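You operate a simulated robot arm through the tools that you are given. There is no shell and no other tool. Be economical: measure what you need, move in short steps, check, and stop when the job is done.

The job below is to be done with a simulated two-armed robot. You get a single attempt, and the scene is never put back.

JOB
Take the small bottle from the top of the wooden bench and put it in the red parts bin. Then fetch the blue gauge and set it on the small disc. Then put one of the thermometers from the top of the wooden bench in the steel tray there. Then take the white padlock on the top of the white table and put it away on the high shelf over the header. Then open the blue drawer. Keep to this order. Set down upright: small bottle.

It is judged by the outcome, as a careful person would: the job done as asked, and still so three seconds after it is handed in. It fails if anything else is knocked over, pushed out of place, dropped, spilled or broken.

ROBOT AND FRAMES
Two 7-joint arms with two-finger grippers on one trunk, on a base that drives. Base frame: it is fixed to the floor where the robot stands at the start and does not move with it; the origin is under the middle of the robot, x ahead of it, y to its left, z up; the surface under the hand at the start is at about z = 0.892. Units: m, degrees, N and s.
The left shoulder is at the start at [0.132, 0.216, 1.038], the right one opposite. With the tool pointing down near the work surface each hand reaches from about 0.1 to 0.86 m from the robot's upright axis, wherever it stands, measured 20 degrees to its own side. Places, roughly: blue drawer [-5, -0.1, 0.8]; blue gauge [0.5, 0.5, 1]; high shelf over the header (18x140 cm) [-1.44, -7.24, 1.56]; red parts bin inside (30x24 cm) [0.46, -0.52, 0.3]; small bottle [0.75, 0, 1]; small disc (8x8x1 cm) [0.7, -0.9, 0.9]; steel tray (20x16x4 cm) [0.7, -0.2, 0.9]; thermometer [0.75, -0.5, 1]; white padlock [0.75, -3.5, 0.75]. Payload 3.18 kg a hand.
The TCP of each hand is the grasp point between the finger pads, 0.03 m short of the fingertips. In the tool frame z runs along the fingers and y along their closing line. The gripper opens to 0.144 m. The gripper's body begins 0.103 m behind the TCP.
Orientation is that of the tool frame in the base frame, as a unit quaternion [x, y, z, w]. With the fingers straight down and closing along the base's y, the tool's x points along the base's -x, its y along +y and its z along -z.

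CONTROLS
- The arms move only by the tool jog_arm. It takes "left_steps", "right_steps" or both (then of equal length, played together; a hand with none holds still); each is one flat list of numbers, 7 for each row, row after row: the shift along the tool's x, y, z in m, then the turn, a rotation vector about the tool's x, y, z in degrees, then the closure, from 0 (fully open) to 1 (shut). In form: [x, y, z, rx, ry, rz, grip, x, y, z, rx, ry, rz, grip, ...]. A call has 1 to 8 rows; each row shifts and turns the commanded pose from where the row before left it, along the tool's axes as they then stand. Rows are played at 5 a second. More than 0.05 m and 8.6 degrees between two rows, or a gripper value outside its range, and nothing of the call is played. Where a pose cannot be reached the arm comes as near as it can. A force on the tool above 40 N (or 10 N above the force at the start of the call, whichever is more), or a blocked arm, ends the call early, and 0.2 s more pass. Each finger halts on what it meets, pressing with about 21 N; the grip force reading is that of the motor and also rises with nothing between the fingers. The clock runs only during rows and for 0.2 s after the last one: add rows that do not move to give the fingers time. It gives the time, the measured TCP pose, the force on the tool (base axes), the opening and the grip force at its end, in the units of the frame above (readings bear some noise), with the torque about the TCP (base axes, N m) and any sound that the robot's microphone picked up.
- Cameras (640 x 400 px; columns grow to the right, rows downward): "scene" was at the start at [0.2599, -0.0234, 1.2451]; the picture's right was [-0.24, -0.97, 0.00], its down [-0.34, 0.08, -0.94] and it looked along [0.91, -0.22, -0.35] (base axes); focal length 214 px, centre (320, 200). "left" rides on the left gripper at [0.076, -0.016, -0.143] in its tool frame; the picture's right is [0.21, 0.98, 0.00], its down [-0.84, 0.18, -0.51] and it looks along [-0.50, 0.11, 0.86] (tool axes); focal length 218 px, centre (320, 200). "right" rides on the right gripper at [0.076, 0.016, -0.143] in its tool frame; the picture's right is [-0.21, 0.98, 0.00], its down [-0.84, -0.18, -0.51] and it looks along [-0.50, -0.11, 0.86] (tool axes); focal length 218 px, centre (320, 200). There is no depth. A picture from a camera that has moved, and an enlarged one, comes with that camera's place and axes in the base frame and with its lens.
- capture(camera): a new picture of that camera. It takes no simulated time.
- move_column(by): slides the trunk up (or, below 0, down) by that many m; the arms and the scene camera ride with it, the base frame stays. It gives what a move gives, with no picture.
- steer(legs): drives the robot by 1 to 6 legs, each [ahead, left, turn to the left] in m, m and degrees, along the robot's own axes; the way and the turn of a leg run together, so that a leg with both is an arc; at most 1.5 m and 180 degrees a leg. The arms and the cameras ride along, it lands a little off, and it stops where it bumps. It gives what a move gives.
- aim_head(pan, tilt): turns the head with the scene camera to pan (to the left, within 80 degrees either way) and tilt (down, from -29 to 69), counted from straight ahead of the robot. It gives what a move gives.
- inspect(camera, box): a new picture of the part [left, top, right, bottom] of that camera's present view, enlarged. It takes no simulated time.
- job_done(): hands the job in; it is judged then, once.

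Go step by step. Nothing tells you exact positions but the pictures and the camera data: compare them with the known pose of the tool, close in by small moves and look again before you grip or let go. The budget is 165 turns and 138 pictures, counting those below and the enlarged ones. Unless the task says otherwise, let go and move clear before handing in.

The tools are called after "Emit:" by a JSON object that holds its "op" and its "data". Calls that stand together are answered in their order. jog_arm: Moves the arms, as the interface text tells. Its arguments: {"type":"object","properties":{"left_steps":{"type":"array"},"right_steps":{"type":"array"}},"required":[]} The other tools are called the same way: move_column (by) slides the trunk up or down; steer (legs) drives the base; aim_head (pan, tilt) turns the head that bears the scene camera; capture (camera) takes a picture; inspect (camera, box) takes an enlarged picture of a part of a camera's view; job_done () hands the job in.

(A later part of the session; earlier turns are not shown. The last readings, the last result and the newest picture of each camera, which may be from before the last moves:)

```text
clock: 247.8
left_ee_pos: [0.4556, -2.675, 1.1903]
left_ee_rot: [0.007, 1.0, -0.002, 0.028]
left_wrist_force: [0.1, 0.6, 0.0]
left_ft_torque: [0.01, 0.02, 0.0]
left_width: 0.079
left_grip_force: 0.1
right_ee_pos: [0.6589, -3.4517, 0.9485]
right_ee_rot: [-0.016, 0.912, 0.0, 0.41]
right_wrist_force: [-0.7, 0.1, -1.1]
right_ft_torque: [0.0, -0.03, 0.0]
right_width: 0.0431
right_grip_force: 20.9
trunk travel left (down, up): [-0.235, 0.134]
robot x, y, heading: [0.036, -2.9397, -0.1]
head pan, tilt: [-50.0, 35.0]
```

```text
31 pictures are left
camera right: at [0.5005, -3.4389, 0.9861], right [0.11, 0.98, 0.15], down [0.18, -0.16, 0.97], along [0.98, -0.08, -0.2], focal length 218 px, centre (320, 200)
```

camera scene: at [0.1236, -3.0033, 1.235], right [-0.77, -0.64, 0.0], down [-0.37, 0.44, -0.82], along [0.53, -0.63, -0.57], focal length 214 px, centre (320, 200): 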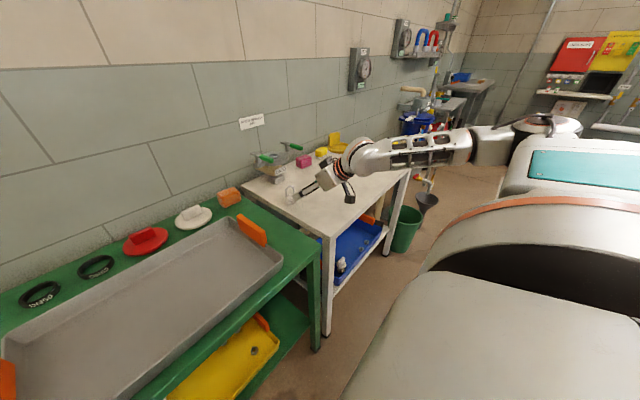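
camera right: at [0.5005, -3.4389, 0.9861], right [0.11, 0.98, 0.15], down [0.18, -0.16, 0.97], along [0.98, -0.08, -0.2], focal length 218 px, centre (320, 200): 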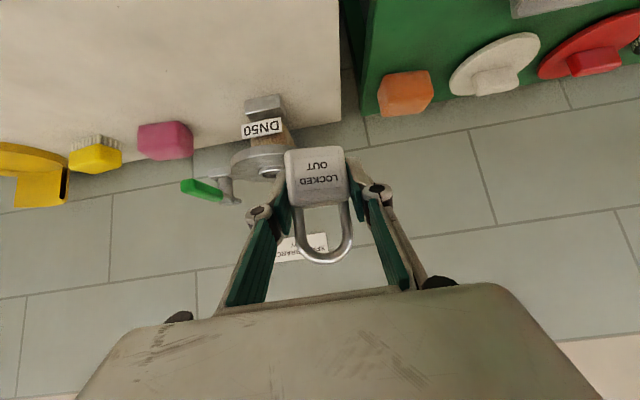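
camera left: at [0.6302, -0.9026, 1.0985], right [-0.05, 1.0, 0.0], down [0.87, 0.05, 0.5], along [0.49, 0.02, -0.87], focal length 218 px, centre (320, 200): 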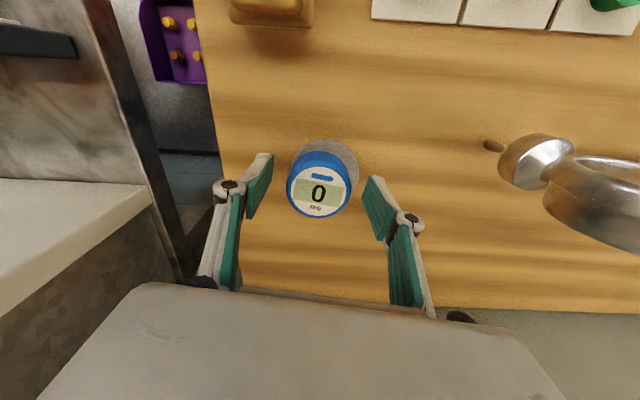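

The padlock is held firmly. I back off, turn right to face the far wall and look.

Emit:
{"op": "steer", "data": {"legs": [[-1.2, 0, 0], [0, 0, -90]]}}

Emit:
{"op": "aim_head", "data": {"pan": 0, "tilt": 5}}

Emit:
{"op": "capture", "data": {"camera": "scene"}}

```text
clock: 257.8
left_ee_pos: [-0.9174, -3.3572, 1.1937]
left_ee_rot: [0.707, 0.706, -0.023, 0.02]
left_wrist_force: [0.4, -0.1, 1.1]
left_ft_torque: [-0.03, -0.03, 0.0]
left_width: 0.0793
left_grip_force: 0.0
right_ee_pos: [-1.6901, -3.5748, 0.9507]
right_ee_rot: [0.628, 0.661, -0.287, 0.293]
right_wrist_force: [-0.2, 0.0, -1.5]
right_ft_torque: [0.03, -0.02, 0.0]
right_width: 0.0427
right_grip_force: 20.8
trunk travel left (down, up): [-0.235, 0.134]
robot x, y, heading: [-1.186, -2.9438, -89.0]
head pan, tilt: [-50.0, 35.0]
```

```text
clock: 259.0
left_ee_pos: [-0.9172, -3.3584, 1.1918]
left_ee_rot: [0.707, 0.706, -0.024, 0.02]
left_wrist_force: [-0.5, 0.2, -0.3]
left_ft_torque: [0.0, 0.0, 0.0]
left_width: 0.0793
left_grip_force: 0.0
right_ee_pos: [-1.6887, -3.5762, 0.9499]
right_ee_rot: [0.628, 0.661, -0.288, 0.293]
right_wrist_force: [-0.3, 0.2, -1.2]
right_ft_torque: [-0.03, -0.01, -0.01]
right_width: 0.0424
right_grip_force: 21.0
trunk travel left (down, up): [-0.235, 0.134]
robot x, y, heading: [-1.1827, -2.9459, -89.1]
head pan, tilt: [0.0, 5.0]
```

```text
30 pictures are left
camera scene: at [-1.1848, -3.1066, 1.3924], right [-1.0, -0.01, 0.0], down [0.0, 0.09, -1.0], along [0.01, -1.0, -0.09], focal length 214 px, centre (320, 200)
```

scene: 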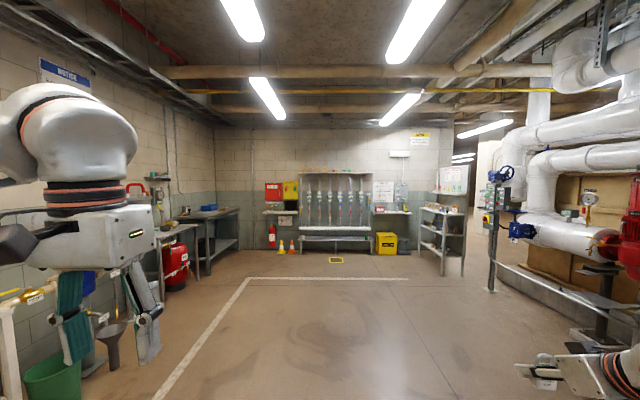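

The shelf is visible on the far wall above the bottle header. I drive 2.4 m ahead and look closer.

Emit:
{"op": "steer", "data": {"legs": [[1.5, 0, -0.9], [0.9, 0, 0]]}}

Emit:
{"op": "capture", "data": {"camera": "scene"}}

Emit:
{"op": "inspect", "data": {"camera": "scene", "box": [260, 130, 430, 290]}}

```text
clock: 270.8
left_ee_pos: [-0.9218, -5.7658, 1.1926]
left_ee_rot: [0.714, 0.7, -0.023, 0.02]
left_wrist_force: [-0.3, -0.4, -0.4]
left_ft_torque: [0.02, 0.0, -0.02]
left_width: 0.0792
left_grip_force: 0.0
right_ee_pos: [-1.698, -5.9678, 0.9498]
right_ee_rot: [0.634, 0.655, -0.291, 0.291]
right_wrist_force: [-0.1, 0.5, -1.1]
right_ft_torque: [-0.04, -0.01, -0.03]
right_width: 0.0412
right_grip_force: 20.8
trunk travel left (down, up): [-0.235, 0.134]
robot x, y, heading: [-1.1802, -5.344, -90.3]
head pan, tilt: [0.0, 5.0]
```

```text
29 pictures are left
camera scene: at [-1.1843, -5.5089, 1.3924], right [-1.0, 0.01, 0.0], down [0.0, 0.09, -1.0], along [-0.01, -1.0, -0.09], focal length 214 px, centre (320, 200)
```

scene: 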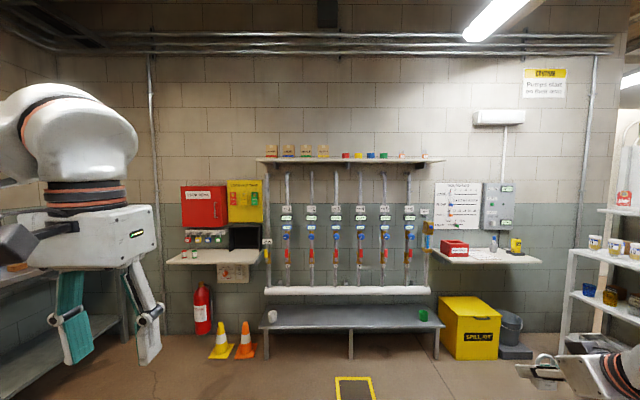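

```text
2.50 times, centred on (345, 210) of scene
camera zoom: at [-1.1843, -5.5089, 1.3924], right [-1.0, 0.01, 0.0], down [0.0, 0.09, -1.0], along [-0.01, -1.0, -0.09], focal length 536 px, centre (258, 175)
```

zoom: 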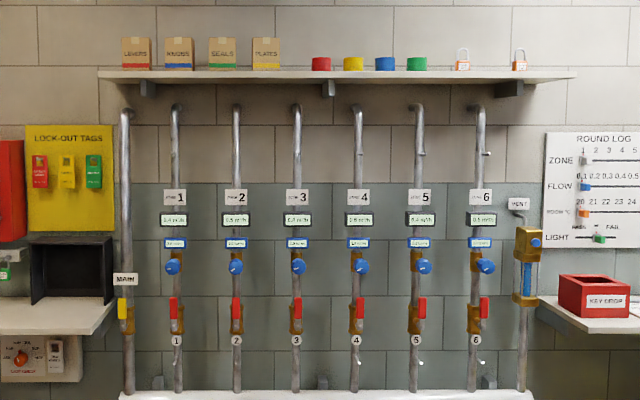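

The shelf top is at about z=1.56, with a free gap between the two padlocks at x≈-1.92. I raise the trunk fully and lift the arm, here in the open.

Emit:
{"op": "move_column", "data": {"by": 0.13}}

Emit:
{"op": "jog_arm", "data": {"right_steps": [-0.034, 0, -0.0295, 0, 0, 0, 1, -0.034, 0, -0.0295, 0, 0, 0, 1, -0.034, 0, -0.0295, 0, 0, 0, 1, -0.034, 0, -0.0295, 0, 0, 0, 1, -0.034, 0, -0.0295, 0, 0, 0, 1, -0.034, 0, -0.0295, 0, 0, 0, 1]}}

Emit:
{"op": "jog_arm", "data": {"right_steps": [-0.034, 0, -0.0295, 0, 0, 0, 1, -0.034, 0, -0.0295, 0, 0, 0, 1, -0.034, 0, -0.0295, 0, 0, 0, 1, -0.034, 0, -0.0295, 0, 0, 0, 1, -0.034, 0, -0.0295, 0, 0, 0, 1, -0.034, 0, -0.0295, 0, 0, 0, 1]}}

Emit:
{"op": "capture", "data": {"camera": "right"}}

```text
clock: 272.4
left_ee_pos: [-0.9214, -5.7652, 1.3217]
left_ee_rot: [0.714, 0.7, -0.023, 0.02]
left_wrist_force: [-1.0, 0.5, -0.3]
left_ft_torque: [-0.02, -0.04, -0.02]
left_width: 0.0791
left_grip_force: 0.0
right_ee_pos: [-1.6987, -5.9655, 1.0788]
right_ee_rot: [0.634, 0.655, -0.29, 0.29]
right_wrist_force: [-0.8, 0.0, -1.2]
right_ft_torque: [-0.01, 0.02, -0.01]
right_width: 0.0414
right_grip_force: 21.1
trunk travel left (down, up): [-0.365, 0.004]
robot x, y, heading: [-1.182, -5.3445, -90.4]
head pan, tilt: [0.0, 5.0]
```

```text
clock: 273.8
left_ee_pos: [-0.9196, -5.7641, 1.3216]
left_ee_rot: [0.714, 0.699, -0.023, 0.02]
left_wrist_force: [0.3, -0.5, 0.0]
left_ft_torque: [-0.05, 0.05, 0.0]
left_width: 0.0793
left_grip_force: 0.2
right_ee_pos: [-1.6935, -5.9665, 1.3496]
right_ee_rot: [0.634, 0.655, -0.291, 0.29]
right_wrist_force: [-0.1, 0.7, -1.1]
right_ft_torque: [0.02, 0.0, 0.0]
right_width: 0.0412
right_grip_force: 21.1
trunk travel left (down, up): [-0.365, 0.004]
robot x, y, heading: [-1.1792, -5.3461, -90.4]
head pan, tilt: [0.0, 5.0]
```

```text
clock: 275.2
left_ee_pos: [-0.9191, -5.7657, 1.3215]
left_ee_rot: [0.714, 0.699, -0.023, 0.019]
left_wrist_force: [-0.4, 0.4, 0.0]
left_ft_torque: [0.0, 0.04, 0.04]
left_width: 0.0793
left_grip_force: 0.1
right_ee_pos: [-1.6877, -5.9731, 1.6221]
right_ee_rot: [0.634, 0.656, -0.29, 0.29]
right_wrist_force: [-0.2, -0.7, -0.9]
right_ft_torque: [0.02, 0.03, -0.01]
right_width: 0.0409
right_grip_force: 20.7
trunk travel left (down, up): [-0.365, 0.004]
robot x, y, heading: [-1.1779, -5.3432, -90.3]
head pan, tilt: [0.0, 5.0]
```

```text
27 pictures are left
camera right: at [-1.6764, -5.8141, 1.66], right [0.98, -0.11, 0.14], down [-0.16, -0.18, 0.97], along [-0.08, -0.98, -0.2], focal length 218 px, centre (320, 200)
```

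right: 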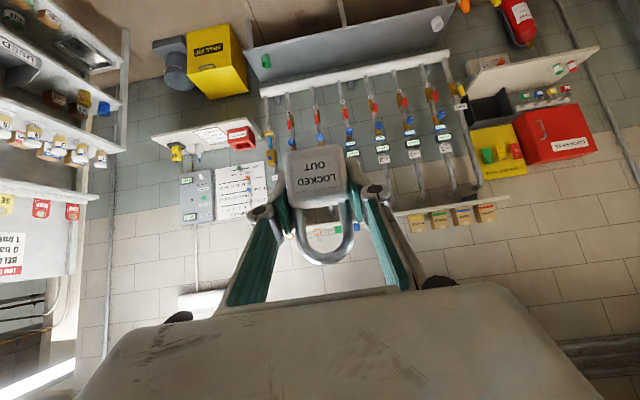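

Lifting works well. I retract the left hand, slide right to line up with the gap and approach to half a metre.

Emit:
{"op": "jog_arm", "data": {"right_steps": [-0.02, 0, -0.0175, 0, 0, 0, 1, 0, 0, 0, 0, 0, 0, 1, 0, 0, 0, 0, 0, 0, 1], "left_steps": [0.04, 0.01, 0, 0, 0, 0, 0.45, 0.04, 0.01, 0, 0, 0, 0, 0.45, 0.02, 0, 0, 0, 0, 0, 0.45]}}

Emit:
{"op": "steer", "data": {"legs": [[0.62, -0.232, 0.3]]}}

Emit:
{"op": "capture", "data": {"camera": "right"}}

Emit:
{"op": "aim_head", "data": {"pan": -25, "tilt": -10}}

Emit:
{"op": "capture", "data": {"camera": "scene"}}

```text
clock: 276.0
left_ee_pos: [-0.9012, -5.6673, 1.3175]
left_ee_rot: [0.714, 0.699, -0.022, 0.021]
left_wrist_force: [0.3, -0.5, 0.9]
left_ft_torque: [0.03, -0.06, 0.0]
left_width: 0.0791
left_grip_force: 0.0
right_ee_pos: [-1.6874, -5.9733, 1.6441]
right_ee_rot: [0.629, 0.659, -0.293, 0.289]
right_wrist_force: [-1.2, -0.2, -1.8]
right_ft_torque: [-0.01, 0.0, 0.03]
right_width: 0.0411
right_grip_force: 20.6
right hand out of reach, approached as far as the arm can: row 1
trunk travel left (down, up): [-0.365, 0.004]
robot x, y, heading: [-1.187, -5.3453, -90.8]
head pan, tilt: [0.0, 5.0]
```

```text
clock: 279.6
left_ee_pos: [-1.1297, -6.2868, 1.3182]
left_ee_rot: [0.714, 0.699, -0.023, 0.02]
left_wrist_force: [-0.1, 0.1, 0.6]
left_ft_torque: [0.0, 0.0, 0.0]
left_width: 0.079
left_grip_force: 0.0
right_ee_pos: [-1.9156, -6.5948, 1.6467]
right_ee_rot: [0.628, 0.659, -0.294, 0.29]
right_wrist_force: [0.9, 0.0, -1.7]
right_ft_torque: [-0.01, -0.01, 0.01]
right_width: 0.0405
right_grip_force: 21.4
trunk travel left (down, up): [-0.365, 0.004]
robot x, y, heading: [-1.4145, -5.97, -90.4]
head pan, tilt: [0.0, 5.0]
```

```text
26 pictures are left
camera right: at [-1.9043, -6.4358, 1.6823], right [0.99, -0.1, 0.13], down [-0.15, -0.18, 0.97], along [-0.07, -0.98, -0.19], focal length 218 px, centre (320, 200)
```

right: 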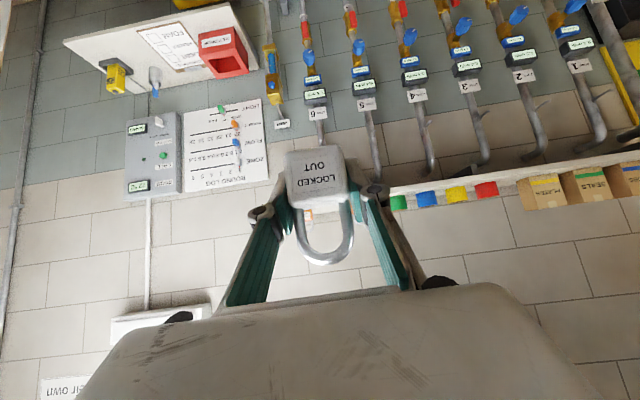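

```text
clock: 280.5
left_ee_pos: [-1.1289, -6.2873, 1.3171]
left_ee_rot: [0.714, 0.699, -0.023, 0.02]
left_wrist_force: [0.1, 0.2, 0.2]
left_ft_torque: [0.01, 0.02, -0.02]
left_width: 0.0792
left_grip_force: 0.1
right_ee_pos: [-1.9135, -6.5938, 1.6464]
right_ee_rot: [0.629, 0.659, -0.294, 0.29]
right_wrist_force: [-0.4, -0.7, -1.9]
right_ft_torque: [-0.02, 0.02, -0.01]
right_width: 0.0401
right_grip_force: 20.9
trunk travel left (down, up): [-0.365, 0.004]
robot x, y, heading: [-1.4115, -5.9672, -90.4]
head pan, tilt: [-25.0, -10.0]
```

```text
25 pictures are left
camera scene: at [-1.4492, -6.0851, 1.5472], right [-0.9, 0.43, 0.0], down [-0.07, -0.16, -0.98], along [-0.42, -0.89, 0.17], focal length 214 px, centre (320, 200)
```

scene: 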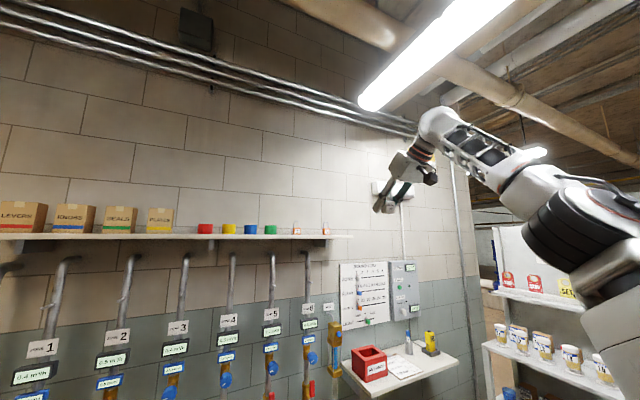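

Emit:
{"op": "inspect", "data": {"camera": "scene", "box": [240, 170, 440, 260]}}

```text
3.20 times, centred on (340, 215) of scene
camera zoom: at [-1.4492, -6.0851, 1.5472], right [-0.9, 0.43, 0.0], down [-0.07, -0.16, -0.98], along [-0.42, -0.89, 0.17], focal length 686 px, centre (256, 152)
```

zoom: 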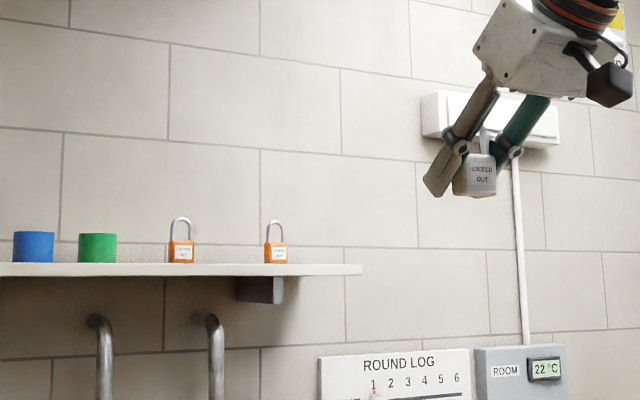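

The gap between the two padlocks is centred at x≈-1.915, and the shelf front is at y≈-7.10. I drive ahead most of the way and check.

Emit:
{"op": "steer", "data": {"legs": [[0.46, 0, 0.4]]}}

Emit:
{"op": "capture", "data": {"camera": "right"}}

Emit:
{"op": "inspect", "data": {"camera": "scene", "box": [240, 120, 460, 260]}}

```text
clock: 283.3
left_ee_pos: [-1.1269, -6.7459, 1.3175]
left_ee_rot: [0.711, 0.703, -0.022, 0.02]
left_wrist_force: [0.5, 0.0, -0.1]
left_ft_torque: [0.01, 0.02, 0.01]
left_width: 0.079
left_grip_force: 0.1
right_ee_pos: [-1.9089, -7.0593, 1.6461]
right_ee_rot: [0.625, 0.662, -0.292, 0.291]
right_wrist_force: [-0.1, 0.2, -1.2]
right_ft_torque: [0.02, -0.01, 0.02]
right_width: 0.0405
right_grip_force: 21.2
trunk travel left (down, up): [-0.365, 0.004]
robot x, y, heading: [-1.4114, -6.4265, -89.4]
head pan, tilt: [-25.0, -10.0]
```

```text
23 pictures are left
camera right: at [-1.9005, -6.9005, 1.6824], right [0.99, -0.09, 0.13], down [-0.15, -0.18, 0.97], along [-0.07, -0.98, -0.19], focal length 218 px, centre (320, 200)
```

right: 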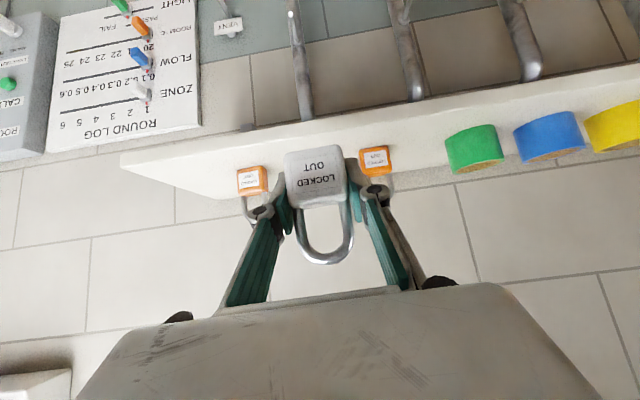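

```text
2.86 times, centred on (350, 190) of scene
camera zoom: at [-1.4484, -6.5464, 1.5472], right [-0.91, 0.42, 0.0], down [-0.07, -0.16, -0.98], along [-0.41, -0.89, 0.17], focal length 613 px, centre (234, 229)
```

zoom: 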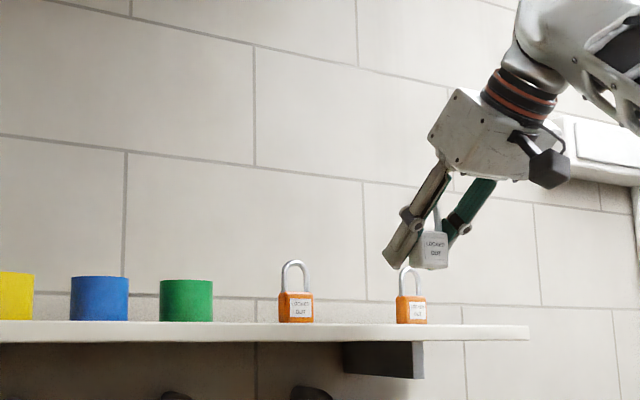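

The neighbouring padlocks are at x≈-1.831 and -2.021, y≈-7.21. I'll place mine at [-1.926, -7.19], so I drive ahead 0.128 and right 0.016, and then lower.

Emit:
{"op": "steer", "data": {"legs": [[0.128, -0.016, 0]]}}

Emit:
{"op": "jog_arm", "data": {"right_steps": [0.0113, 0, 0.0098, 0, 0, 0, 1, 0.0076, 0, 0.0066, 0, 0, 0, 1, 0, 0, 0, 0, 0, 0, 1]}}

Emit:
{"op": "inspect", "data": {"camera": "scene", "box": [280, 130, 500, 270]}}

Emit:
{"op": "capture", "data": {"camera": "right"}}

```text
clock: 284.6
left_ee_pos: [-1.1427, -6.8718, 1.318]
left_ee_rot: [0.71, 0.703, -0.023, 0.021]
left_wrist_force: [0.1, -0.2, 1.2]
left_ft_torque: [0.02, -0.01, -0.01]
left_width: 0.0792
left_grip_force: 0.1
right_ee_pos: [-1.9233, -7.1865, 1.6463]
right_ee_rot: [0.625, 0.662, -0.293, 0.292]
right_wrist_force: [0.0, -0.1, -0.8]
right_ft_torque: [0.01, 0.01, 0.01]
right_width: 0.0402
right_grip_force: 20.9
trunk travel left (down, up): [-0.365, 0.004]
robot x, y, heading: [-1.4279, -6.557, -89.6]
head pan, tilt: [-25.0, -10.0]
```

```text
clock: 285.4
left_ee_pos: [-1.142, -6.8727, 1.3198]
left_ee_rot: [0.71, 0.704, -0.023, 0.02]
left_wrist_force: [-0.2, 0.1, 0.3]
left_ft_torque: [-0.04, 0.0, -0.02]
left_width: 0.0793
left_grip_force: 0.0
right_ee_pos: [-1.925, -7.1858, 1.6213]
right_ee_rot: [0.625, 0.662, -0.294, 0.292]
right_wrist_force: [-0.2, 0.9, -0.5]
right_ft_torque: [0.0, -0.01, 0.0]
right_width: 0.0401
right_grip_force: 21.1
trunk travel left (down, up): [-0.365, 0.004]
robot x, y, heading: [-1.4294, -6.5574, -89.6]
head pan, tilt: [-25.0, -10.0]
```

```text
2.86 times, centred on (390, 200) of scene
camera zoom: at [-1.4634, -6.6728, 1.5472], right [-0.91, 0.42, 0.0], down [-0.07, -0.16, -0.98], along [-0.41, -0.89, 0.17], focal length 613 px, centre (120, 200)
```

zoom: 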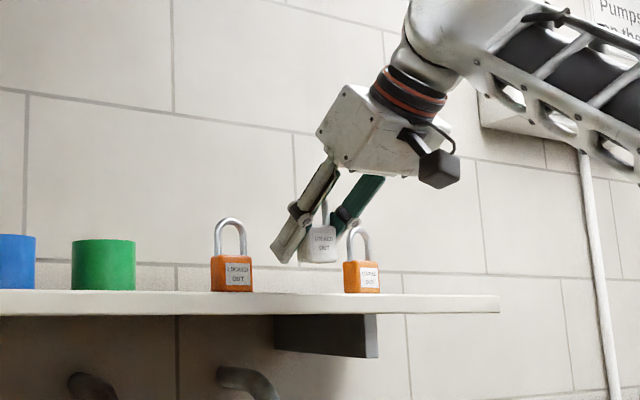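

```text
20 pictures are left
camera right: at [-1.9164, -7.0265, 1.658], right [0.99, -0.09, 0.13], down [-0.15, -0.18, 0.97], along [-0.06, -0.98, -0.19], focal length 218 px, centre (320, 200)
```

right: 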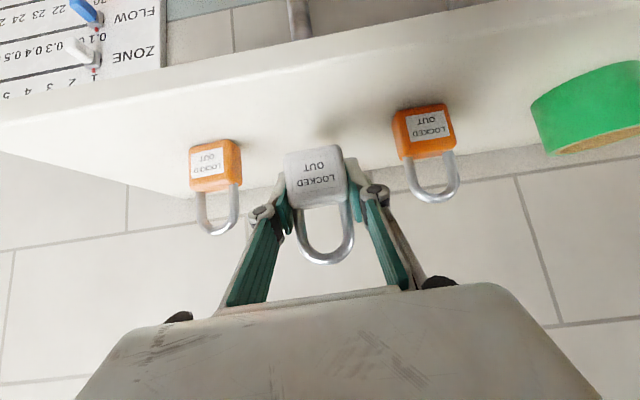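

It's centred in the gap, about 3 cm above the shelf. I lower slowly to contact.

Emit:
{"op": "jog_arm", "data": {"right_steps": [0.0053, 0, 0.0046, 0, 0, 0, 1, 0.0053, 0, 0.0046, 0, 0, 0, 1, 0.0045, 0, 0.0039, 0, 0, 0, 1, 0.003, 0, 0.0026, 0, 0, 0, 1, 0, 0, 0, 0, 0, 0, 1]}}

Emit:
{"op": "inspect", "data": {"camera": "scene", "box": [340, 180, 440, 250]}}

```text
clock: 286.6
left_ee_pos: [-1.1417, -6.873, 1.3186]
left_ee_rot: [0.71, 0.703, -0.022, 0.02]
left_wrist_force: [0.2, 0.7, 0.0]
left_ft_torque: [-0.02, -0.04, 0.03]
left_width: 0.0791
left_grip_force: 0.0
right_ee_pos: [-1.9255, -7.1867, 1.5955]
right_ee_rot: [0.625, 0.662, -0.293, 0.291]
right_wrist_force: [0.3, 0.0, -1.3]
right_ft_torque: [-0.05, -0.01, 0.01]
right_width: 0.0399
right_grip_force: 20.7
trunk travel left (down, up): [-0.365, 0.004]
robot x, y, heading: [-1.4283, -6.5553, -89.5]
head pan, tilt: [-25.0, -10.0]
```

```text
5.71 times, centred on (390, 215) of scene
camera zoom: at [-1.4635, -6.6734, 1.5472], right [-0.91, 0.42, 0.0], down [-0.07, -0.16, -0.98], along [-0.41, -0.89, 0.17], focal length 1226 px, centre (-80, 114)
```

zoom: 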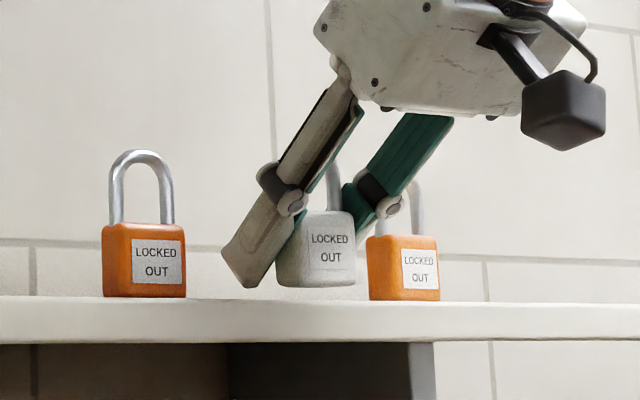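

A few millimetres are left.

Emit:
{"op": "jog_arm", "data": {"right_steps": [0.003, 0, 0.0026, 0, 0, 0, 1, 0.0023, 0, 0.002, 0, 0, 0, 1, 0.0015, 0, 0.0013, 0, 0, 0, 1, 0, 0, 0, 0, 0, 0, 1]}}

```text
clock: 287.6
left_ee_pos: [-1.1409, -6.8729, 1.3192]
left_ee_rot: [0.71, 0.704, -0.023, 0.02]
left_wrist_force: [0.0, -0.3, -0.4]
left_ft_torque: [0.01, -0.01, -0.03]
left_width: 0.0793
left_grip_force: 0.1
right_ee_pos: [-1.926, -7.1863, 1.5885]
right_ee_rot: [0.625, 0.662, -0.293, 0.292]
right_wrist_force: [-2.6, -3.1, 5.1]
right_ft_torque: [-0.15, -0.15, -0.1]
right_width: 0.0398
right_grip_force: 21.0
trunk travel left (down, up): [-0.365, 0.004]
robot x, y, heading: [-1.4245, -6.5548, -89.5]
head pan, tilt: [-25.0, -10.0]
```

Contact. I release and withdraw along the tool axis.

Emit:
{"op": "jog_arm", "data": {"right_steps": [0, 0, 0, 0, 0, 0, 0.7, 0, 0, 0, 0, 0, 0, 0.6, 0, 0, 0, 0, 0, 0, 0.57, 0, 0, 0, 0, 0, 0, 0.57, 0, 0, -0.015, 0, 0, 0, 0.57, 0, 0, -0.03, 0, 0, 0, 0.57, 0, 0, -0.04, 0, 0, 0, 0.57]}}

Emit:
{"op": "inspect", "data": {"camera": "scene", "box": [320, 150, 480, 250]}}

```text
clock: 289.2
left_ee_pos: [-1.1418, -6.8706, 1.3175]
left_ee_rot: [0.709, 0.704, -0.023, 0.021]
left_wrist_force: [-0.2, 0.6, -0.4]
left_ft_torque: [-0.05, 0.02, 0.01]
left_width: 0.0793
left_grip_force: 0.1
right_ee_pos: [-1.9257, -7.1197, 1.6437]
right_ee_rot: [0.624, 0.663, -0.293, 0.292]
right_wrist_force: [0.2, 0.8, 0.9]
right_ft_torque: [-0.01, -0.03, -0.02]
right_width: 0.062
right_grip_force: 0.1
trunk travel left (down, up): [-0.365, 0.004]
robot x, y, heading: [-1.431, -6.5546, -89.7]
head pan, tilt: [-25.0, -10.0]
```

```text
4.00 times, centred on (400, 200) of scene
camera zoom: at [-1.4629, -6.6716, 1.5474], right [-0.91, 0.42, 0.0], down [-0.07, -0.16, -0.98], along [-0.41, -0.89, 0.17], focal length 858 px, centre (0, 200)
```

zoom: 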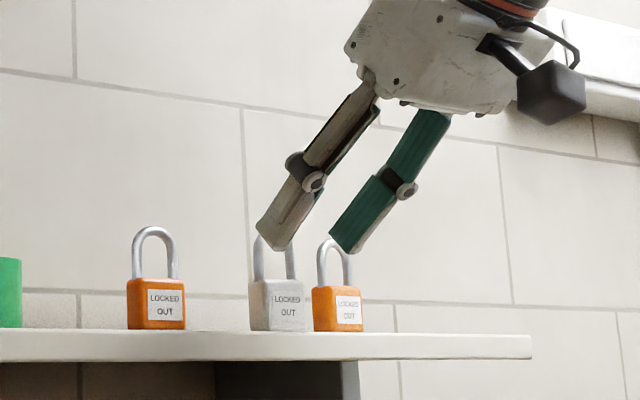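

The padlock stands on the shelf, clear of its neighbours. I back off, lower the arm to a compact pose, turn around and look toward the drawer.

Emit:
{"op": "steer", "data": {"legs": [[-0.9, -0.0, 0]]}}

Emit:
{"op": "jog_arm", "data": {"right_steps": [0.034, 0, 0.0295, 0, 0, 0, 0.57, 0.034, 0, 0.0295, 0, 0, 0, 0.57, 0.034, 0, 0.0295, 0, 0, 0, 0.57, 0.034, 0, 0.0295, 0, 0, 0, 0.57, 0.034, 0, 0.0295, 0, 0, 0, 0.57, 0.034, 0, 0.0295, 0, 0, 0, 0.57, 0.034, 0, 0.0295, 0, 0, 0, 0.57, 0.034, 0, 0.0295, 0, 0, 0, 0.57]}}

Emit:
{"op": "steer", "data": {"legs": [[0, 0, -120]]}}

Emit:
{"op": "aim_head", "data": {"pan": -20, "tilt": 12}}

Emit:
{"op": "capture", "data": {"camera": "scene"}}

```text
clock: 293.9
left_ee_pos: [-1.1464, -5.9641, 1.3181]
left_ee_rot: [0.709, 0.705, -0.024, 0.021]
left_wrist_force: [-0.2, 1.2, -0.4]
left_ft_torque: [-0.01, 0.0, -0.01]
left_width: 0.0792
left_grip_force: 0.0
right_ee_pos: [-1.9287, -6.2173, 1.6432]
right_ee_rot: [0.623, 0.664, -0.292, 0.292]
right_wrist_force: [0.2, 0.3, -0.4]
right_ft_torque: [-0.01, 0.02, -0.03]
right_width: 0.0618
right_grip_force: 0.1
trunk travel left (down, up): [-0.365, 0.004]
robot x, y, heading: [-1.4334, -5.6476, -89.7]
head pan, tilt: [-25.0, -10.0]
```

```text
clock: 295.8
left_ee_pos: [-1.1482, -5.9631, 1.3194]
left_ee_rot: [0.708, 0.705, -0.022, 0.02]
left_wrist_force: [-1.6, -0.5, -0.3]
left_ft_torque: [0.03, -0.02, -0.03]
left_width: 0.0793
left_grip_force: 0.0
right_ee_pos: [-1.9395, -6.2167, 1.2845]
right_ee_rot: [0.624, 0.663, -0.292, 0.293]
right_wrist_force: [-0.3, -0.5, 0.2]
right_ft_torque: [0.01, -0.03, 0.05]
right_width: 0.062
right_grip_force: 0.0
trunk travel left (down, up): [-0.365, 0.004]
robot x, y, heading: [-1.4296, -5.6498, -89.4]
head pan, tilt: [-25.0, -10.0]
```

```text
clock: 301.2
left_ee_pos: [-1.8541, -5.7226, 1.3183]
left_ee_rot: [0.96, -0.278, -0.029, -0.01]
left_wrist_force: [0.2, -0.1, 0.4]
left_ft_torque: [0.03, 0.01, -0.04]
left_width: 0.0792
left_grip_force: 0.0
right_ee_pos: [-1.6473, -4.9177, 1.2856]
right_ee_rot: [0.882, -0.224, -0.398, -0.114]
right_wrist_force: [-0.5, 0.7, 0.1]
right_ft_torque: [-0.01, 0.04, 0.03]
right_width: 0.0619
right_grip_force: 0.0
trunk travel left (down, up): [-0.365, 0.004]
robot x, y, heading: [-1.4326, -5.6476, 148.4]
head pan, tilt: [-25.0, -10.0]
```

```text
clock: 302.1
left_ee_pos: [-1.8556, -5.7224, 1.3188]
left_ee_rot: [0.96, -0.278, -0.029, -0.009]
left_wrist_force: [-0.3, 0.9, 0.5]
left_ft_torque: [-0.06, 0.01, 0.03]
left_width: 0.0793
left_grip_force: 0.1
right_ee_pos: [-1.6473, -4.9189, 1.2844]
right_ee_rot: [0.883, -0.223, -0.397, -0.114]
right_wrist_force: [-0.1, -0.5, -0.1]
right_ft_torque: [0.01, 0.01, 0.04]
right_width: 0.062
right_grip_force: 0.0
trunk travel left (down, up): [-0.365, 0.004]
robot x, y, heading: [-1.4349, -5.6469, 148.5]
head pan, tilt: [-20.0, 12.0]
```

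```text
17 pictures are left
camera scene: at [-1.5274, -5.5541, 1.5128], right [0.78, 0.62, 0.0], down [0.13, -0.16, -0.98], along [-0.61, 0.77, -0.21], focal length 214 px, centre (320, 200)
```

scene: 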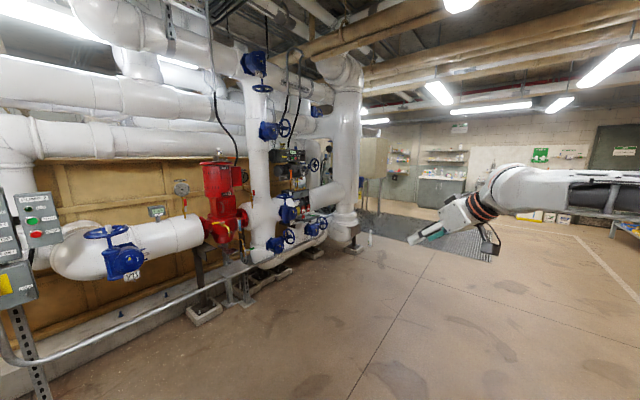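

The pipes block the view, but the lane on the right is free. I turn to face +y and drive up the room.

Emit:
{"op": "steer", "data": {"legs": [[0, 0, -58.4], [1.5, 0, 0], [1.5, 0, 0]]}}

Emit:
{"op": "aim_head", "data": {"pan": 45, "tilt": 15}}

Emit:
{"op": "capture", "data": {"camera": "scene"}}

```text
clock: 318.9
left_ee_pos: [-1.7477, -2.3689, 1.3181]
left_ee_rot: [-0.703, 0.711, 0.02, 0.023]
left_wrist_force: [-0.7, -0.2, -0.2]
left_ft_torque: [-0.03, -0.03, 0.02]
left_width: 0.0792
left_grip_force: 0.0
right_ee_pos: [-0.9549, -2.1236, 1.2844]
right_ee_rot: [0.662, -0.626, -0.291, -0.293]
right_wrist_force: [-0.2, -0.1, 0.7]
right_ft_torque: [0.0, -0.01, 0.0]
right_width: 0.0616
right_grip_force: 0.1
trunk travel left (down, up): [-0.365, 0.004]
robot x, y, heading: [-1.4633, -2.6885, 90.5]
head pan, tilt: [-20.0, 12.0]
```

```text
clock: 320.3
left_ee_pos: [-1.749, -2.3685, 1.3176]
left_ee_rot: [-0.702, 0.711, 0.021, 0.023]
left_wrist_force: [0.5, 0.6, -0.4]
left_ft_torque: [-0.01, -0.01, -0.01]
left_width: 0.0791
left_grip_force: 0.0
right_ee_pos: [-0.9549, -2.1246, 1.2843]
right_ee_rot: [0.661, -0.626, -0.292, -0.293]
right_wrist_force: [-0.5, 0.7, 0.3]
right_ft_torque: [-0.02, 0.0, 0.02]
right_width: 0.062
right_grip_force: 0.0
trunk travel left (down, up): [-0.365, 0.004]
robot x, y, heading: [-1.461, -2.6886, 90.0]
head pan, tilt: [45.0, 15.0]
```

```text
16 pictures are left
camera scene: at [-1.5313, -2.5823, 1.5078], right [0.71, 0.71, 0.0], down [0.18, -0.18, -0.97], along [-0.68, 0.68, -0.26], focal length 214 px, centre (320, 200)
```

scene: 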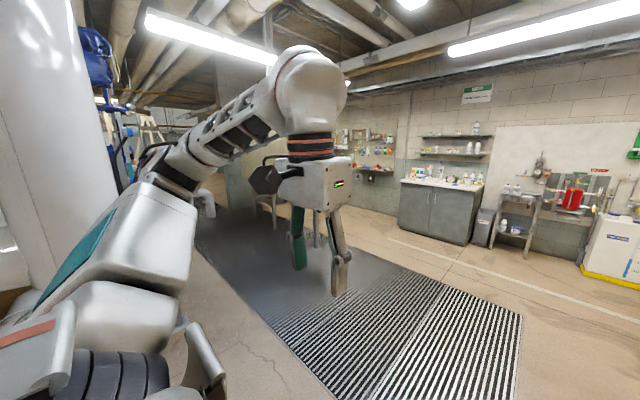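

The left arm hides the drawer direction. I drive 2.1 m further up, turn to face -x and look.

Emit:
{"op": "steer", "data": {"legs": [[1.1, 0, 0], [1.0, 0, 0], [0, 0, 90]]}}

Emit:
{"op": "aim_head", "data": {"pan": 0, "tilt": 15}}

Emit:
{"op": "capture", "data": {"camera": "scene"}}

```text
clock: 334.6
left_ee_pos: [-1.7848, -0.8874, 1.3189]
left_ee_rot: [0.999, 0.022, -0.031, -0.001]
left_wrist_force: [-0.4, -0.3, 0.3]
left_ft_torque: [0.02, -0.02, 0.0]
left_width: 0.0789
left_grip_force: 0.1
right_ee_pos: [-2.0746, -0.1107, 1.2842]
right_ee_rot: [0.909, 0.051, -0.413, 0.011]
right_wrist_force: [-0.4, -0.3, -0.7]
right_ft_torque: [-0.02, -0.01, 0.01]
right_width: 0.062
right_grip_force: 0.1
trunk travel left (down, up): [-0.365, 0.004]
robot x, y, heading: [-1.4838, -0.5813, -176.6]
head pan, tilt: [45.0, 15.0]
```

```text
clock: 335.7
left_ee_pos: [-1.7845, -0.8872, 1.3183]
left_ee_rot: [0.999, 0.022, -0.03, -0.001]
left_wrist_force: [0.2, -0.1, -0.1]
left_ft_torque: [-0.01, 0.01, 0.01]
left_width: 0.0793
left_grip_force: 0.0
right_ee_pos: [-2.0743, -0.109, 1.2852]
right_ee_rot: [0.909, 0.05, -0.414, 0.01]
right_wrist_force: [-0.1, 0.0, -0.3]
right_ft_torque: [-0.02, -0.03, 0.0]
right_width: 0.0619
right_grip_force: 0.1
trunk travel left (down, up): [-0.365, 0.004]
robot x, y, heading: [-1.4839, -0.5859, -177.1]
head pan, tilt: [0.0, 15.0]
```

```text
15 pictures are left
camera scene: at [-1.6172, -0.5947, 1.5078], right [-0.06, 1.0, 0.0], down [0.26, 0.02, -0.97], along [-0.96, -0.06, -0.26], focal length 214 px, centre (320, 200)
```

scene: 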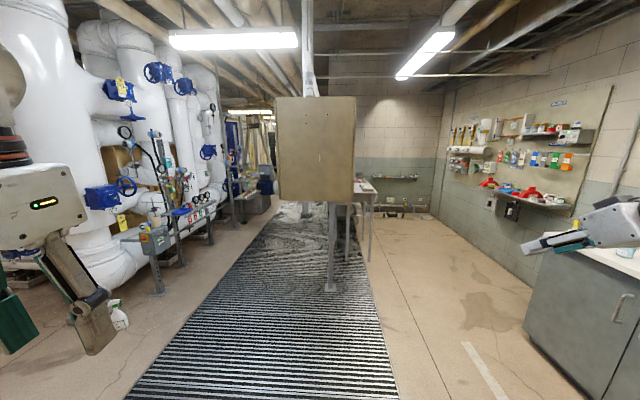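

A cabinet on a post stands at about x=-3.6, and a desk lies beyond it at about [-5, -0.1]. I pass on its right side, along y≈0.3.

Emit:
{"op": "steer", "data": {"legs": [[0, -0.88, -2.9], [1.2, 0, 0], [1.0, 0, 0]]}}

Emit:
{"op": "aim_head", "data": {"pan": 10, "tilt": 25}}

Emit:
{"op": "capture", "data": {"camera": "scene"}}

```text
clock: 354.3
left_ee_pos: [-4.0339, -0.0458, 1.319]
left_ee_rot: [1.0, 0.005, -0.03, -0.001]
left_wrist_force: [-0.4, 0.8, -0.2]
left_ft_torque: [0.02, 0.0, -0.01]
left_width: 0.0792
left_grip_force: 0.1
right_ee_pos: [-4.296, 0.743, 1.2855]
right_ee_rot: [0.911, 0.035, -0.412, 0.003]
right_wrist_force: [0.0, 0.6, -0.2]
right_ft_torque: [0.0, -0.02, 0.01]
right_width: 0.062
right_grip_force: 0.0
trunk travel left (down, up): [-0.365, 0.004]
robot x, y, heading: [-3.722, 0.2452, -178.6]
head pan, tilt: [0.0, 15.0]
```

```text
clock: 355.0
left_ee_pos: [-4.0346, -0.0463, 1.3199]
left_ee_rot: [1.0, 0.003, -0.03, -0.002]
left_wrist_force: [-0.5, 0.1, 0.4]
left_ft_torque: [0.01, -0.01, -0.02]
left_width: 0.0792
left_grip_force: 0.0
right_ee_pos: [-4.2959, 0.7421, 1.2837]
right_ee_rot: [0.91, 0.034, -0.413, 0.003]
right_wrist_force: [0.5, -0.7, -0.2]
right_ft_torque: [-0.04, 0.02, 0.02]
right_width: 0.0619
right_grip_force: 0.0
trunk travel left (down, up): [-0.365, 0.004]
robot x, y, heading: [-3.7212, 0.2459, -178.4]
head pan, tilt: [10.0, 25.0]
```

```text
14 pictures are left
camera scene: at [-3.8534, 0.2253, 1.4916], right [-0.19, 0.98, 0.0], down [0.41, 0.08, -0.91], along [-0.89, -0.18, -0.42], focal length 214 px, centre (320, 200)
```

scene: 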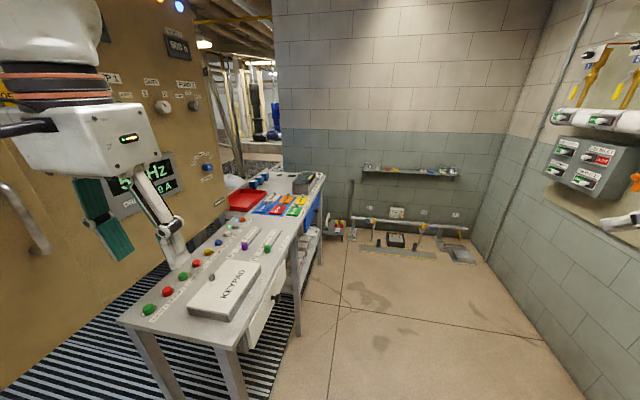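

The desk's right face (y≈-0.12) carries the drawers, with the blue one further along. I slide right, drive along to x≈-4.9 and look at the drawer.

Emit:
{"op": "steer", "data": {"legs": [[0, -0.3, -1.6], [1.15, 0, 0]]}}

Emit:
{"op": "aim_head", "data": {"pan": 75, "tilt": 45}}

Emit:
{"op": "capture", "data": {"camera": "scene"}}

```text
clock: 363.7
left_ee_pos: [-5.18, 0.2655, 1.3184]
left_ee_rot: [1.0, -0.005, -0.03, -0.002]
left_wrist_force: [0.0, 0.4, -1.0]
left_ft_torque: [0.02, -0.01, 0.0]
left_width: 0.0792
left_grip_force: 0.1
right_ee_pos: [-5.4268, 1.0575, 1.2854]
right_ee_rot: [0.911, 0.025, -0.413, -0.001]
right_wrist_force: [0.0, -0.4, -0.7]
right_ft_torque: [0.02, 0.02, -0.01]
right_width: 0.0619
right_grip_force: 0.0
trunk travel left (down, up): [-0.365, 0.004]
robot x, y, heading: [-4.8596, 0.5525, -180.0]
head pan, tilt: [10.0, 25.0]
```

```text
clock: 365.0
left_ee_pos: [-5.1795, 0.2647, 1.318]
left_ee_rot: [1.0, -0.005, -0.03, -0.002]
left_wrist_force: [-0.4, 0.1, -0.8]
left_ft_torque: [-0.02, 0.03, -0.04]
left_width: 0.0791
left_grip_force: 0.0
right_ee_pos: [-5.4258, 1.0579, 1.2854]
right_ee_rot: [0.91, 0.025, -0.413, -0.001]
right_wrist_force: [0.9, 0.1, -0.1]
right_ft_torque: [-0.04, 0.01, 0.01]
right_width: 0.0617
right_grip_force: 0.1
trunk travel left (down, up): [-0.365, 0.004]
robot x, y, heading: [-4.8613, 0.5462, -179.9]
head pan, tilt: [75.0, 45.0]
```

```text
13 pictures are left
camera scene: at [-4.9235, 0.47, 1.461], right [-0.97, 0.26, 0.0], down [0.18, 0.68, -0.71], along [-0.18, -0.68, -0.71], focal length 214 px, centre (320, 200)
```

scene: 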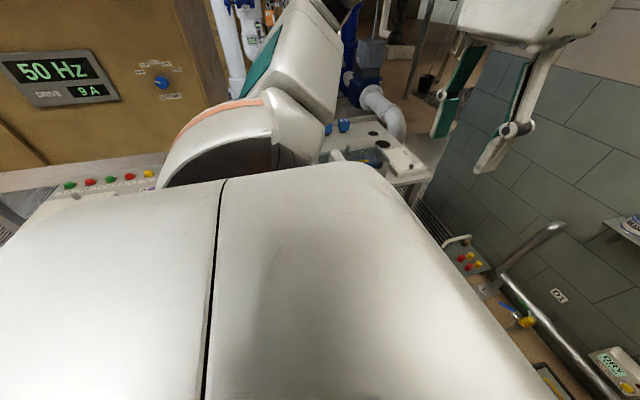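

My own body blocks the view. I turn left to face the desk.

Emit:
{"op": "steer", "data": {"legs": [[0, 0, 90], [-0.2, 0, 0]]}}

Emit:
{"op": "aim_head", "data": {"pan": 0, "tilt": 40}}

Emit:
{"op": "capture", "data": {"camera": "scene"}}

```text
clock: 370.5
left_ee_pos: [-4.5718, 0.4413, 1.3181]
left_ee_rot: [0.697, 0.716, -0.022, 0.021]
left_wrist_force: [-0.7, -0.2, 1.0]
left_ft_torque: [0.0, 0.0, 0.0]
left_width: 0.0792
left_grip_force: 0.0
right_ee_pos: [-5.3563, 0.1647, 1.2855]
right_ee_rot: [0.613, 0.674, -0.287, 0.297]
right_wrist_force: [-0.3, -0.3, 0.0]
right_ft_torque: [-0.02, -0.03, 0.02]
right_width: 0.0619
right_grip_force: 0.0
trunk travel left (down, up): [-0.365, 0.004]
robot x, y, heading: [-4.8668, 0.7503, -87.7]
head pan, tilt: [75.0, 45.0]
```

```text
clock: 372.0
left_ee_pos: [-4.5717, 0.442, 1.3182]
left_ee_rot: [0.698, 0.716, -0.022, 0.02]
left_wrist_force: [0.2, 0.0, 0.6]
left_ft_torque: [0.0, -0.01, -0.03]
left_width: 0.0793
left_grip_force: 0.0
right_ee_pos: [-5.3553, 0.1656, 1.2843]
right_ee_rot: [0.613, 0.674, -0.287, 0.296]
right_wrist_force: [0.4, -0.2, -0.6]
right_ft_torque: [0.0, 0.02, 0.0]
right_width: 0.0622
right_grip_force: 0.0
trunk travel left (down, up): [-0.365, 0.004]
robot x, y, heading: [-4.8685, 0.7476, -87.8]
head pan, tilt: [0.0, 40.0]
```

```text
12 pictures are left
camera scene: at [-4.8648, 0.6217, 1.4682], right [-1.0, -0.04, 0.0], down [-0.03, 0.64, -0.77], along [0.03, -0.77, -0.64], focal length 214 px, centre (320, 200)
```

scene: 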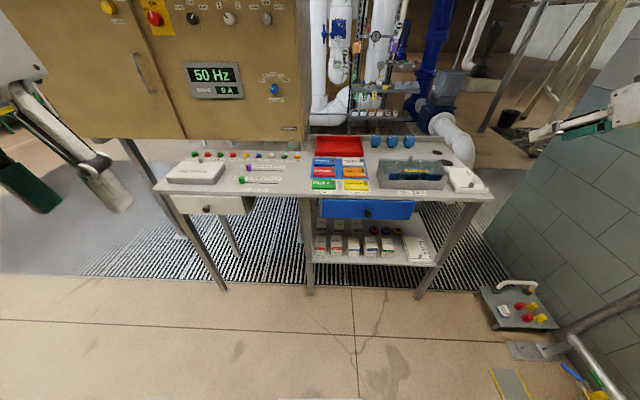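

Emit:
{"op": "inspect", "data": {"camera": "scene", "box": [290, 170, 450, 250]}}

```text
4.00 times, centred on (370, 210) of scene
camera zoom: at [-4.8648, 0.6217, 1.4682], right [-1.0, -0.04, 0.0], down [-0.03, 0.64, -0.77], along [0.03, -0.77, -0.64], focal length 858 px, centre (120, 160)
```

zoom: 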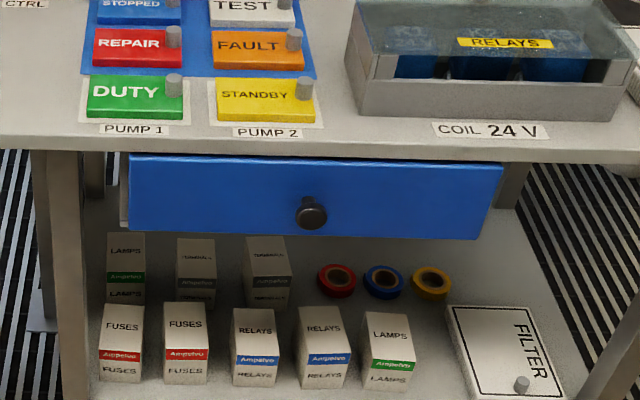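

The blue drawer has one round knob, at about [-5.06, -0.12, 0.77]. I line up the right hand, lower the trunk and tilt the hand to about 68° for a near-horizontal grip.

Emit:
{"op": "steer", "data": {"legs": [[-0.1, 0.3, -2.2]]}}

Emit:
{"op": "move_column", "data": {"by": -0.2}}

Emit:
{"op": "jog_arm", "data": {"right_steps": [0.0297, 0, 0.0268, 0, 0, 0, 0.4, 0.0297, 0, 0.0268, 0, 0, 0, 0.4, 0.0297, 0, 0.0268, 0, 0, 0, 0.4, 0.0297, 0, 0.0268, 0, 0, 0, 0.4, 0.0297, 0, 0.0268, 0, 0, 0, 0.4, 0.0297, 0, 0.0268, 0, -6.6, 0, 0.4, 0.0297, 0, 0.0268, 0, -6.6, 0, 0.4, 0, 0, 0, 0, -6.6, 0, 0.4]}}

Emit:
{"op": "capture", "data": {"camera": "right"}}

```text
clock: 375.2
left_ee_pos: [-4.2806, 0.5374, 1.3175]
left_ee_rot: [0.709, 0.705, -0.023, 0.021]
left_wrist_force: [0.2, -0.8, 0.1]
left_ft_torque: [0.01, 0.0, 0.01]
left_width: 0.0792
left_grip_force: 0.1
right_ee_pos: [-5.0731, 0.2874, 1.285]
right_ee_rot: [0.624, 0.663, -0.292, 0.292]
right_wrist_force: [-0.6, -1.6, 0.5]
right_ft_torque: [0.0, 0.03, -0.01]
right_width: 0.062
right_grip_force: 0.0
trunk travel left (down, up): [-0.365, 0.004]
robot x, y, heading: [-4.5663, 0.8558, -89.3]
head pan, tilt: [0.0, 40.0]
```

```text
clock: 377.4
left_ee_pos: [-4.2818, 0.5389, 1.1202]
left_ee_rot: [0.709, 0.704, -0.024, 0.021]
left_wrist_force: [-0.8, 0.8, 0.3]
left_ft_torque: [-0.04, -0.03, -0.02]
left_width: 0.0792
left_grip_force: 0.0
right_ee_pos: [-5.0726, 0.2896, 1.0865]
right_ee_rot: [0.623, 0.663, -0.293, 0.293]
right_wrist_force: [-0.6, 0.5, 0.5]
right_ft_torque: [-0.02, -0.02, 0.01]
right_width: 0.0617
right_grip_force: 0.0
trunk travel left (down, up): [-0.165, 0.204]
robot x, y, heading: [-4.5692, 0.8528, -89.6]
head pan, tilt: [0.0, 40.0]
```

```text
clock: 379.2
left_ee_pos: [-4.2811, 0.5385, 1.1185]
left_ee_rot: [0.709, 0.704, -0.023, 0.02]
left_wrist_force: [-0.2, 0.5, -0.1]
left_ft_torque: [-0.03, -0.01, 0.01]
left_width: 0.0791
left_grip_force: 0.0
right_ee_pos: [-5.079, 0.2781, 0.8056]
right_ee_rot: [0.565, 0.603, -0.395, 0.402]
right_wrist_force: [0.3, -0.6, 0.2]
right_ft_torque: [-0.01, -0.01, 0.01]
right_width: 0.0863
right_grip_force: 0.1
trunk travel left (down, up): [-0.165, 0.204]
robot x, y, heading: [-4.57, 0.8514, -89.4]
head pan, tilt: [0.0, 40.0]
```

```text
10 pictures are left
camera right: at [-5.0724, 0.4404, 0.7871], right [0.98, -0.03, 0.17], down [-0.17, 0.16, 0.97], along [-0.05, -0.99, 0.15], focal length 218 px, centre (320, 200)
```

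right: 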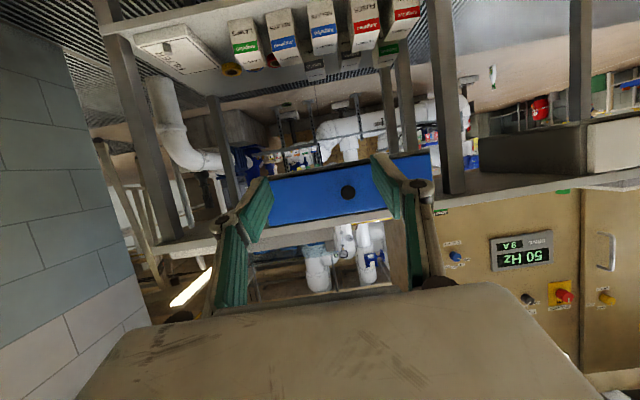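

Triangulating gives the knob at about [-5.036, -0.044, 0.850]. I align the hand and drive to about 10 cm short.

Emit:
{"op": "jog_arm", "data": {"right_steps": [-0.021, 0.021, -0.0085, 0, 0, 0, 0.4, -0.021, 0.021, -0.0085, 0, 0, 0, 0.4, 0, 0, 0, 0, 0, 0, 0.4]}}

Emit:
{"op": "steer", "data": {"legs": [[0.22, 0, -0.5]]}}

Emit:
{"op": "capture", "data": {"camera": "right"}}

```text
clock: 380.0
left_ee_pos: [-4.2812, 0.5391, 1.1186]
left_ee_rot: [0.709, 0.705, -0.023, 0.02]
left_wrist_force: [-0.6, -0.1, -0.3]
left_ft_torque: [0.04, 0.02, -0.02]
left_width: 0.0796
left_grip_force: 0.1
right_ee_pos: [-5.0365, 0.2823, 0.8502]
right_ee_rot: [0.564, 0.603, -0.395, 0.402]
right_wrist_force: [-0.3, 0.0, -0.2]
right_ft_torque: [-0.01, -0.01, 0.0]
right_width: 0.0863
right_grip_force: 0.1
trunk travel left (down, up): [-0.165, 0.204]
robot x, y, heading: [-4.5644, 0.8552, -89.8]
head pan, tilt: [0.0, 40.0]
```

```text
clock: 381.7
left_ee_pos: [-4.2841, 0.3182, 1.1185]
left_ee_rot: [0.712, 0.701, -0.023, 0.02]
left_wrist_force: [0.4, -0.4, 0.0]
left_ft_torque: [0.0, 0.02, -0.02]
left_width: 0.0793
left_grip_force: 0.1
right_ee_pos: [-5.0403, 0.0687, 0.8502]
right_ee_rot: [0.567, 0.601, -0.397, 0.4]
right_wrist_force: [0.5, 0.2, -1.2]
right_ft_torque: [-0.04, 0.02, 0.04]
right_width: 0.0865
right_grip_force: 0.0
trunk travel left (down, up): [-0.165, 0.204]
robot x, y, heading: [-4.5655, 0.6356, -90.2]
head pan, tilt: [0.0, 40.0]
```

```text
9 pictures are left
camera right: at [-5.0319, 0.2316, 0.8311], right [0.98, -0.04, 0.17], down [-0.16, 0.16, 0.97], along [-0.06, -0.99, 0.15], focal length 218 px, centre (320, 200)
```

right: 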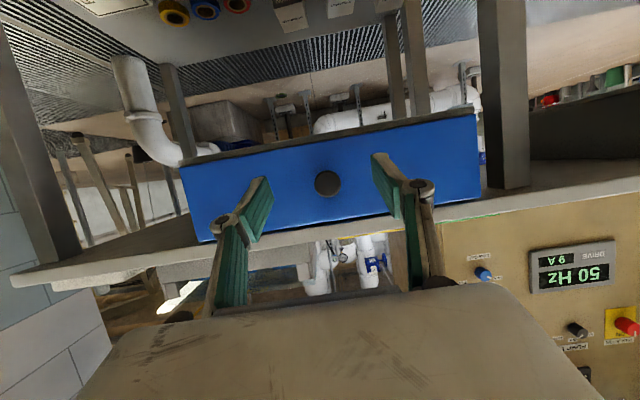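

The knob is nearly on the tool axis. I raise 6 mm, shift 3 mm, narrow the fingers and drive 9 cm nearer.

Emit:
{"op": "jog_arm", "data": {"right_steps": [-0.0056, 0.003, -0.0023, 0, 0, 0, 0.5, 0, 0, 0, 0, 0, 0, 0.5]}}

Emit:
{"op": "steer", "data": {"legs": [[0.09, 0, 0]]}}

Emit:
{"op": "capture", "data": {"camera": "right"}}

```text
clock: 382.3
left_ee_pos: [-4.2822, 0.3189, 1.1186]
left_ee_rot: [0.712, 0.701, -0.023, 0.02]
left_wrist_force: [-0.1, 0.1, 0.4]
left_ft_torque: [-0.03, 0.0, 0.03]
left_width: 0.0792
left_grip_force: 0.1
right_ee_pos: [-5.0364, 0.0713, 0.857]
right_ee_rot: [0.567, 0.601, -0.396, 0.399]
right_wrist_force: [-0.5, -0.2, -0.4]
right_ft_torque: [0.01, 0.05, -0.02]
right_width: 0.0718
right_grip_force: 0.0
trunk travel left (down, up): [-0.165, 0.204]
robot x, y, heading: [-4.5679, 0.6392, -90.2]
head pan, tilt: [0.0, 40.0]
```

```text
clock: 383.4
left_ee_pos: [-4.2832, 0.2317, 1.1183]
left_ee_rot: [0.713, 0.701, -0.024, 0.021]
left_wrist_force: [1.0, 0.4, -0.6]
left_ft_torque: [-0.04, 0.04, -0.01]
left_width: 0.0792
left_grip_force: 0.1
right_ee_pos: [-5.0351, -0.0165, 0.8575]
right_ee_rot: [0.567, 0.6, -0.397, 0.4]
right_wrist_force: [-0.2, 6.4, 0.7]
right_ft_torque: [0.0, 0.03, -0.3]
right_width: 0.0732
right_grip_force: 0.7
trunk travel left (down, up): [-0.165, 0.204]
robot x, y, heading: [-4.5666, 0.5504, -90.1]
head pan, tilt: [0.0, 40.0]
```

```text
8 pictures are left
camera right: at [-5.0285, 0.1447, 0.8375], right [0.98, -0.04, 0.17], down [-0.16, 0.16, 0.97], along [-0.06, -0.99, 0.15], focal length 218 px, centre (320, 200)
```

right: 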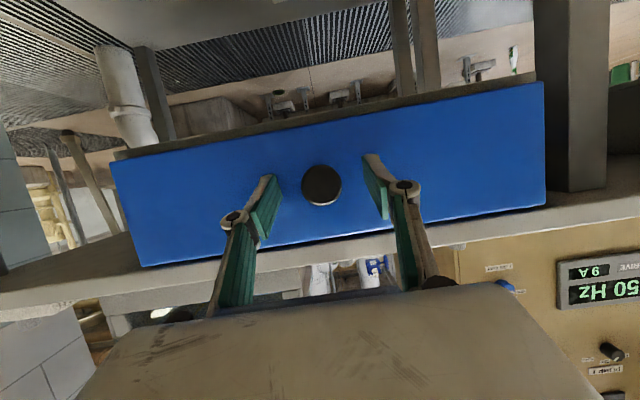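

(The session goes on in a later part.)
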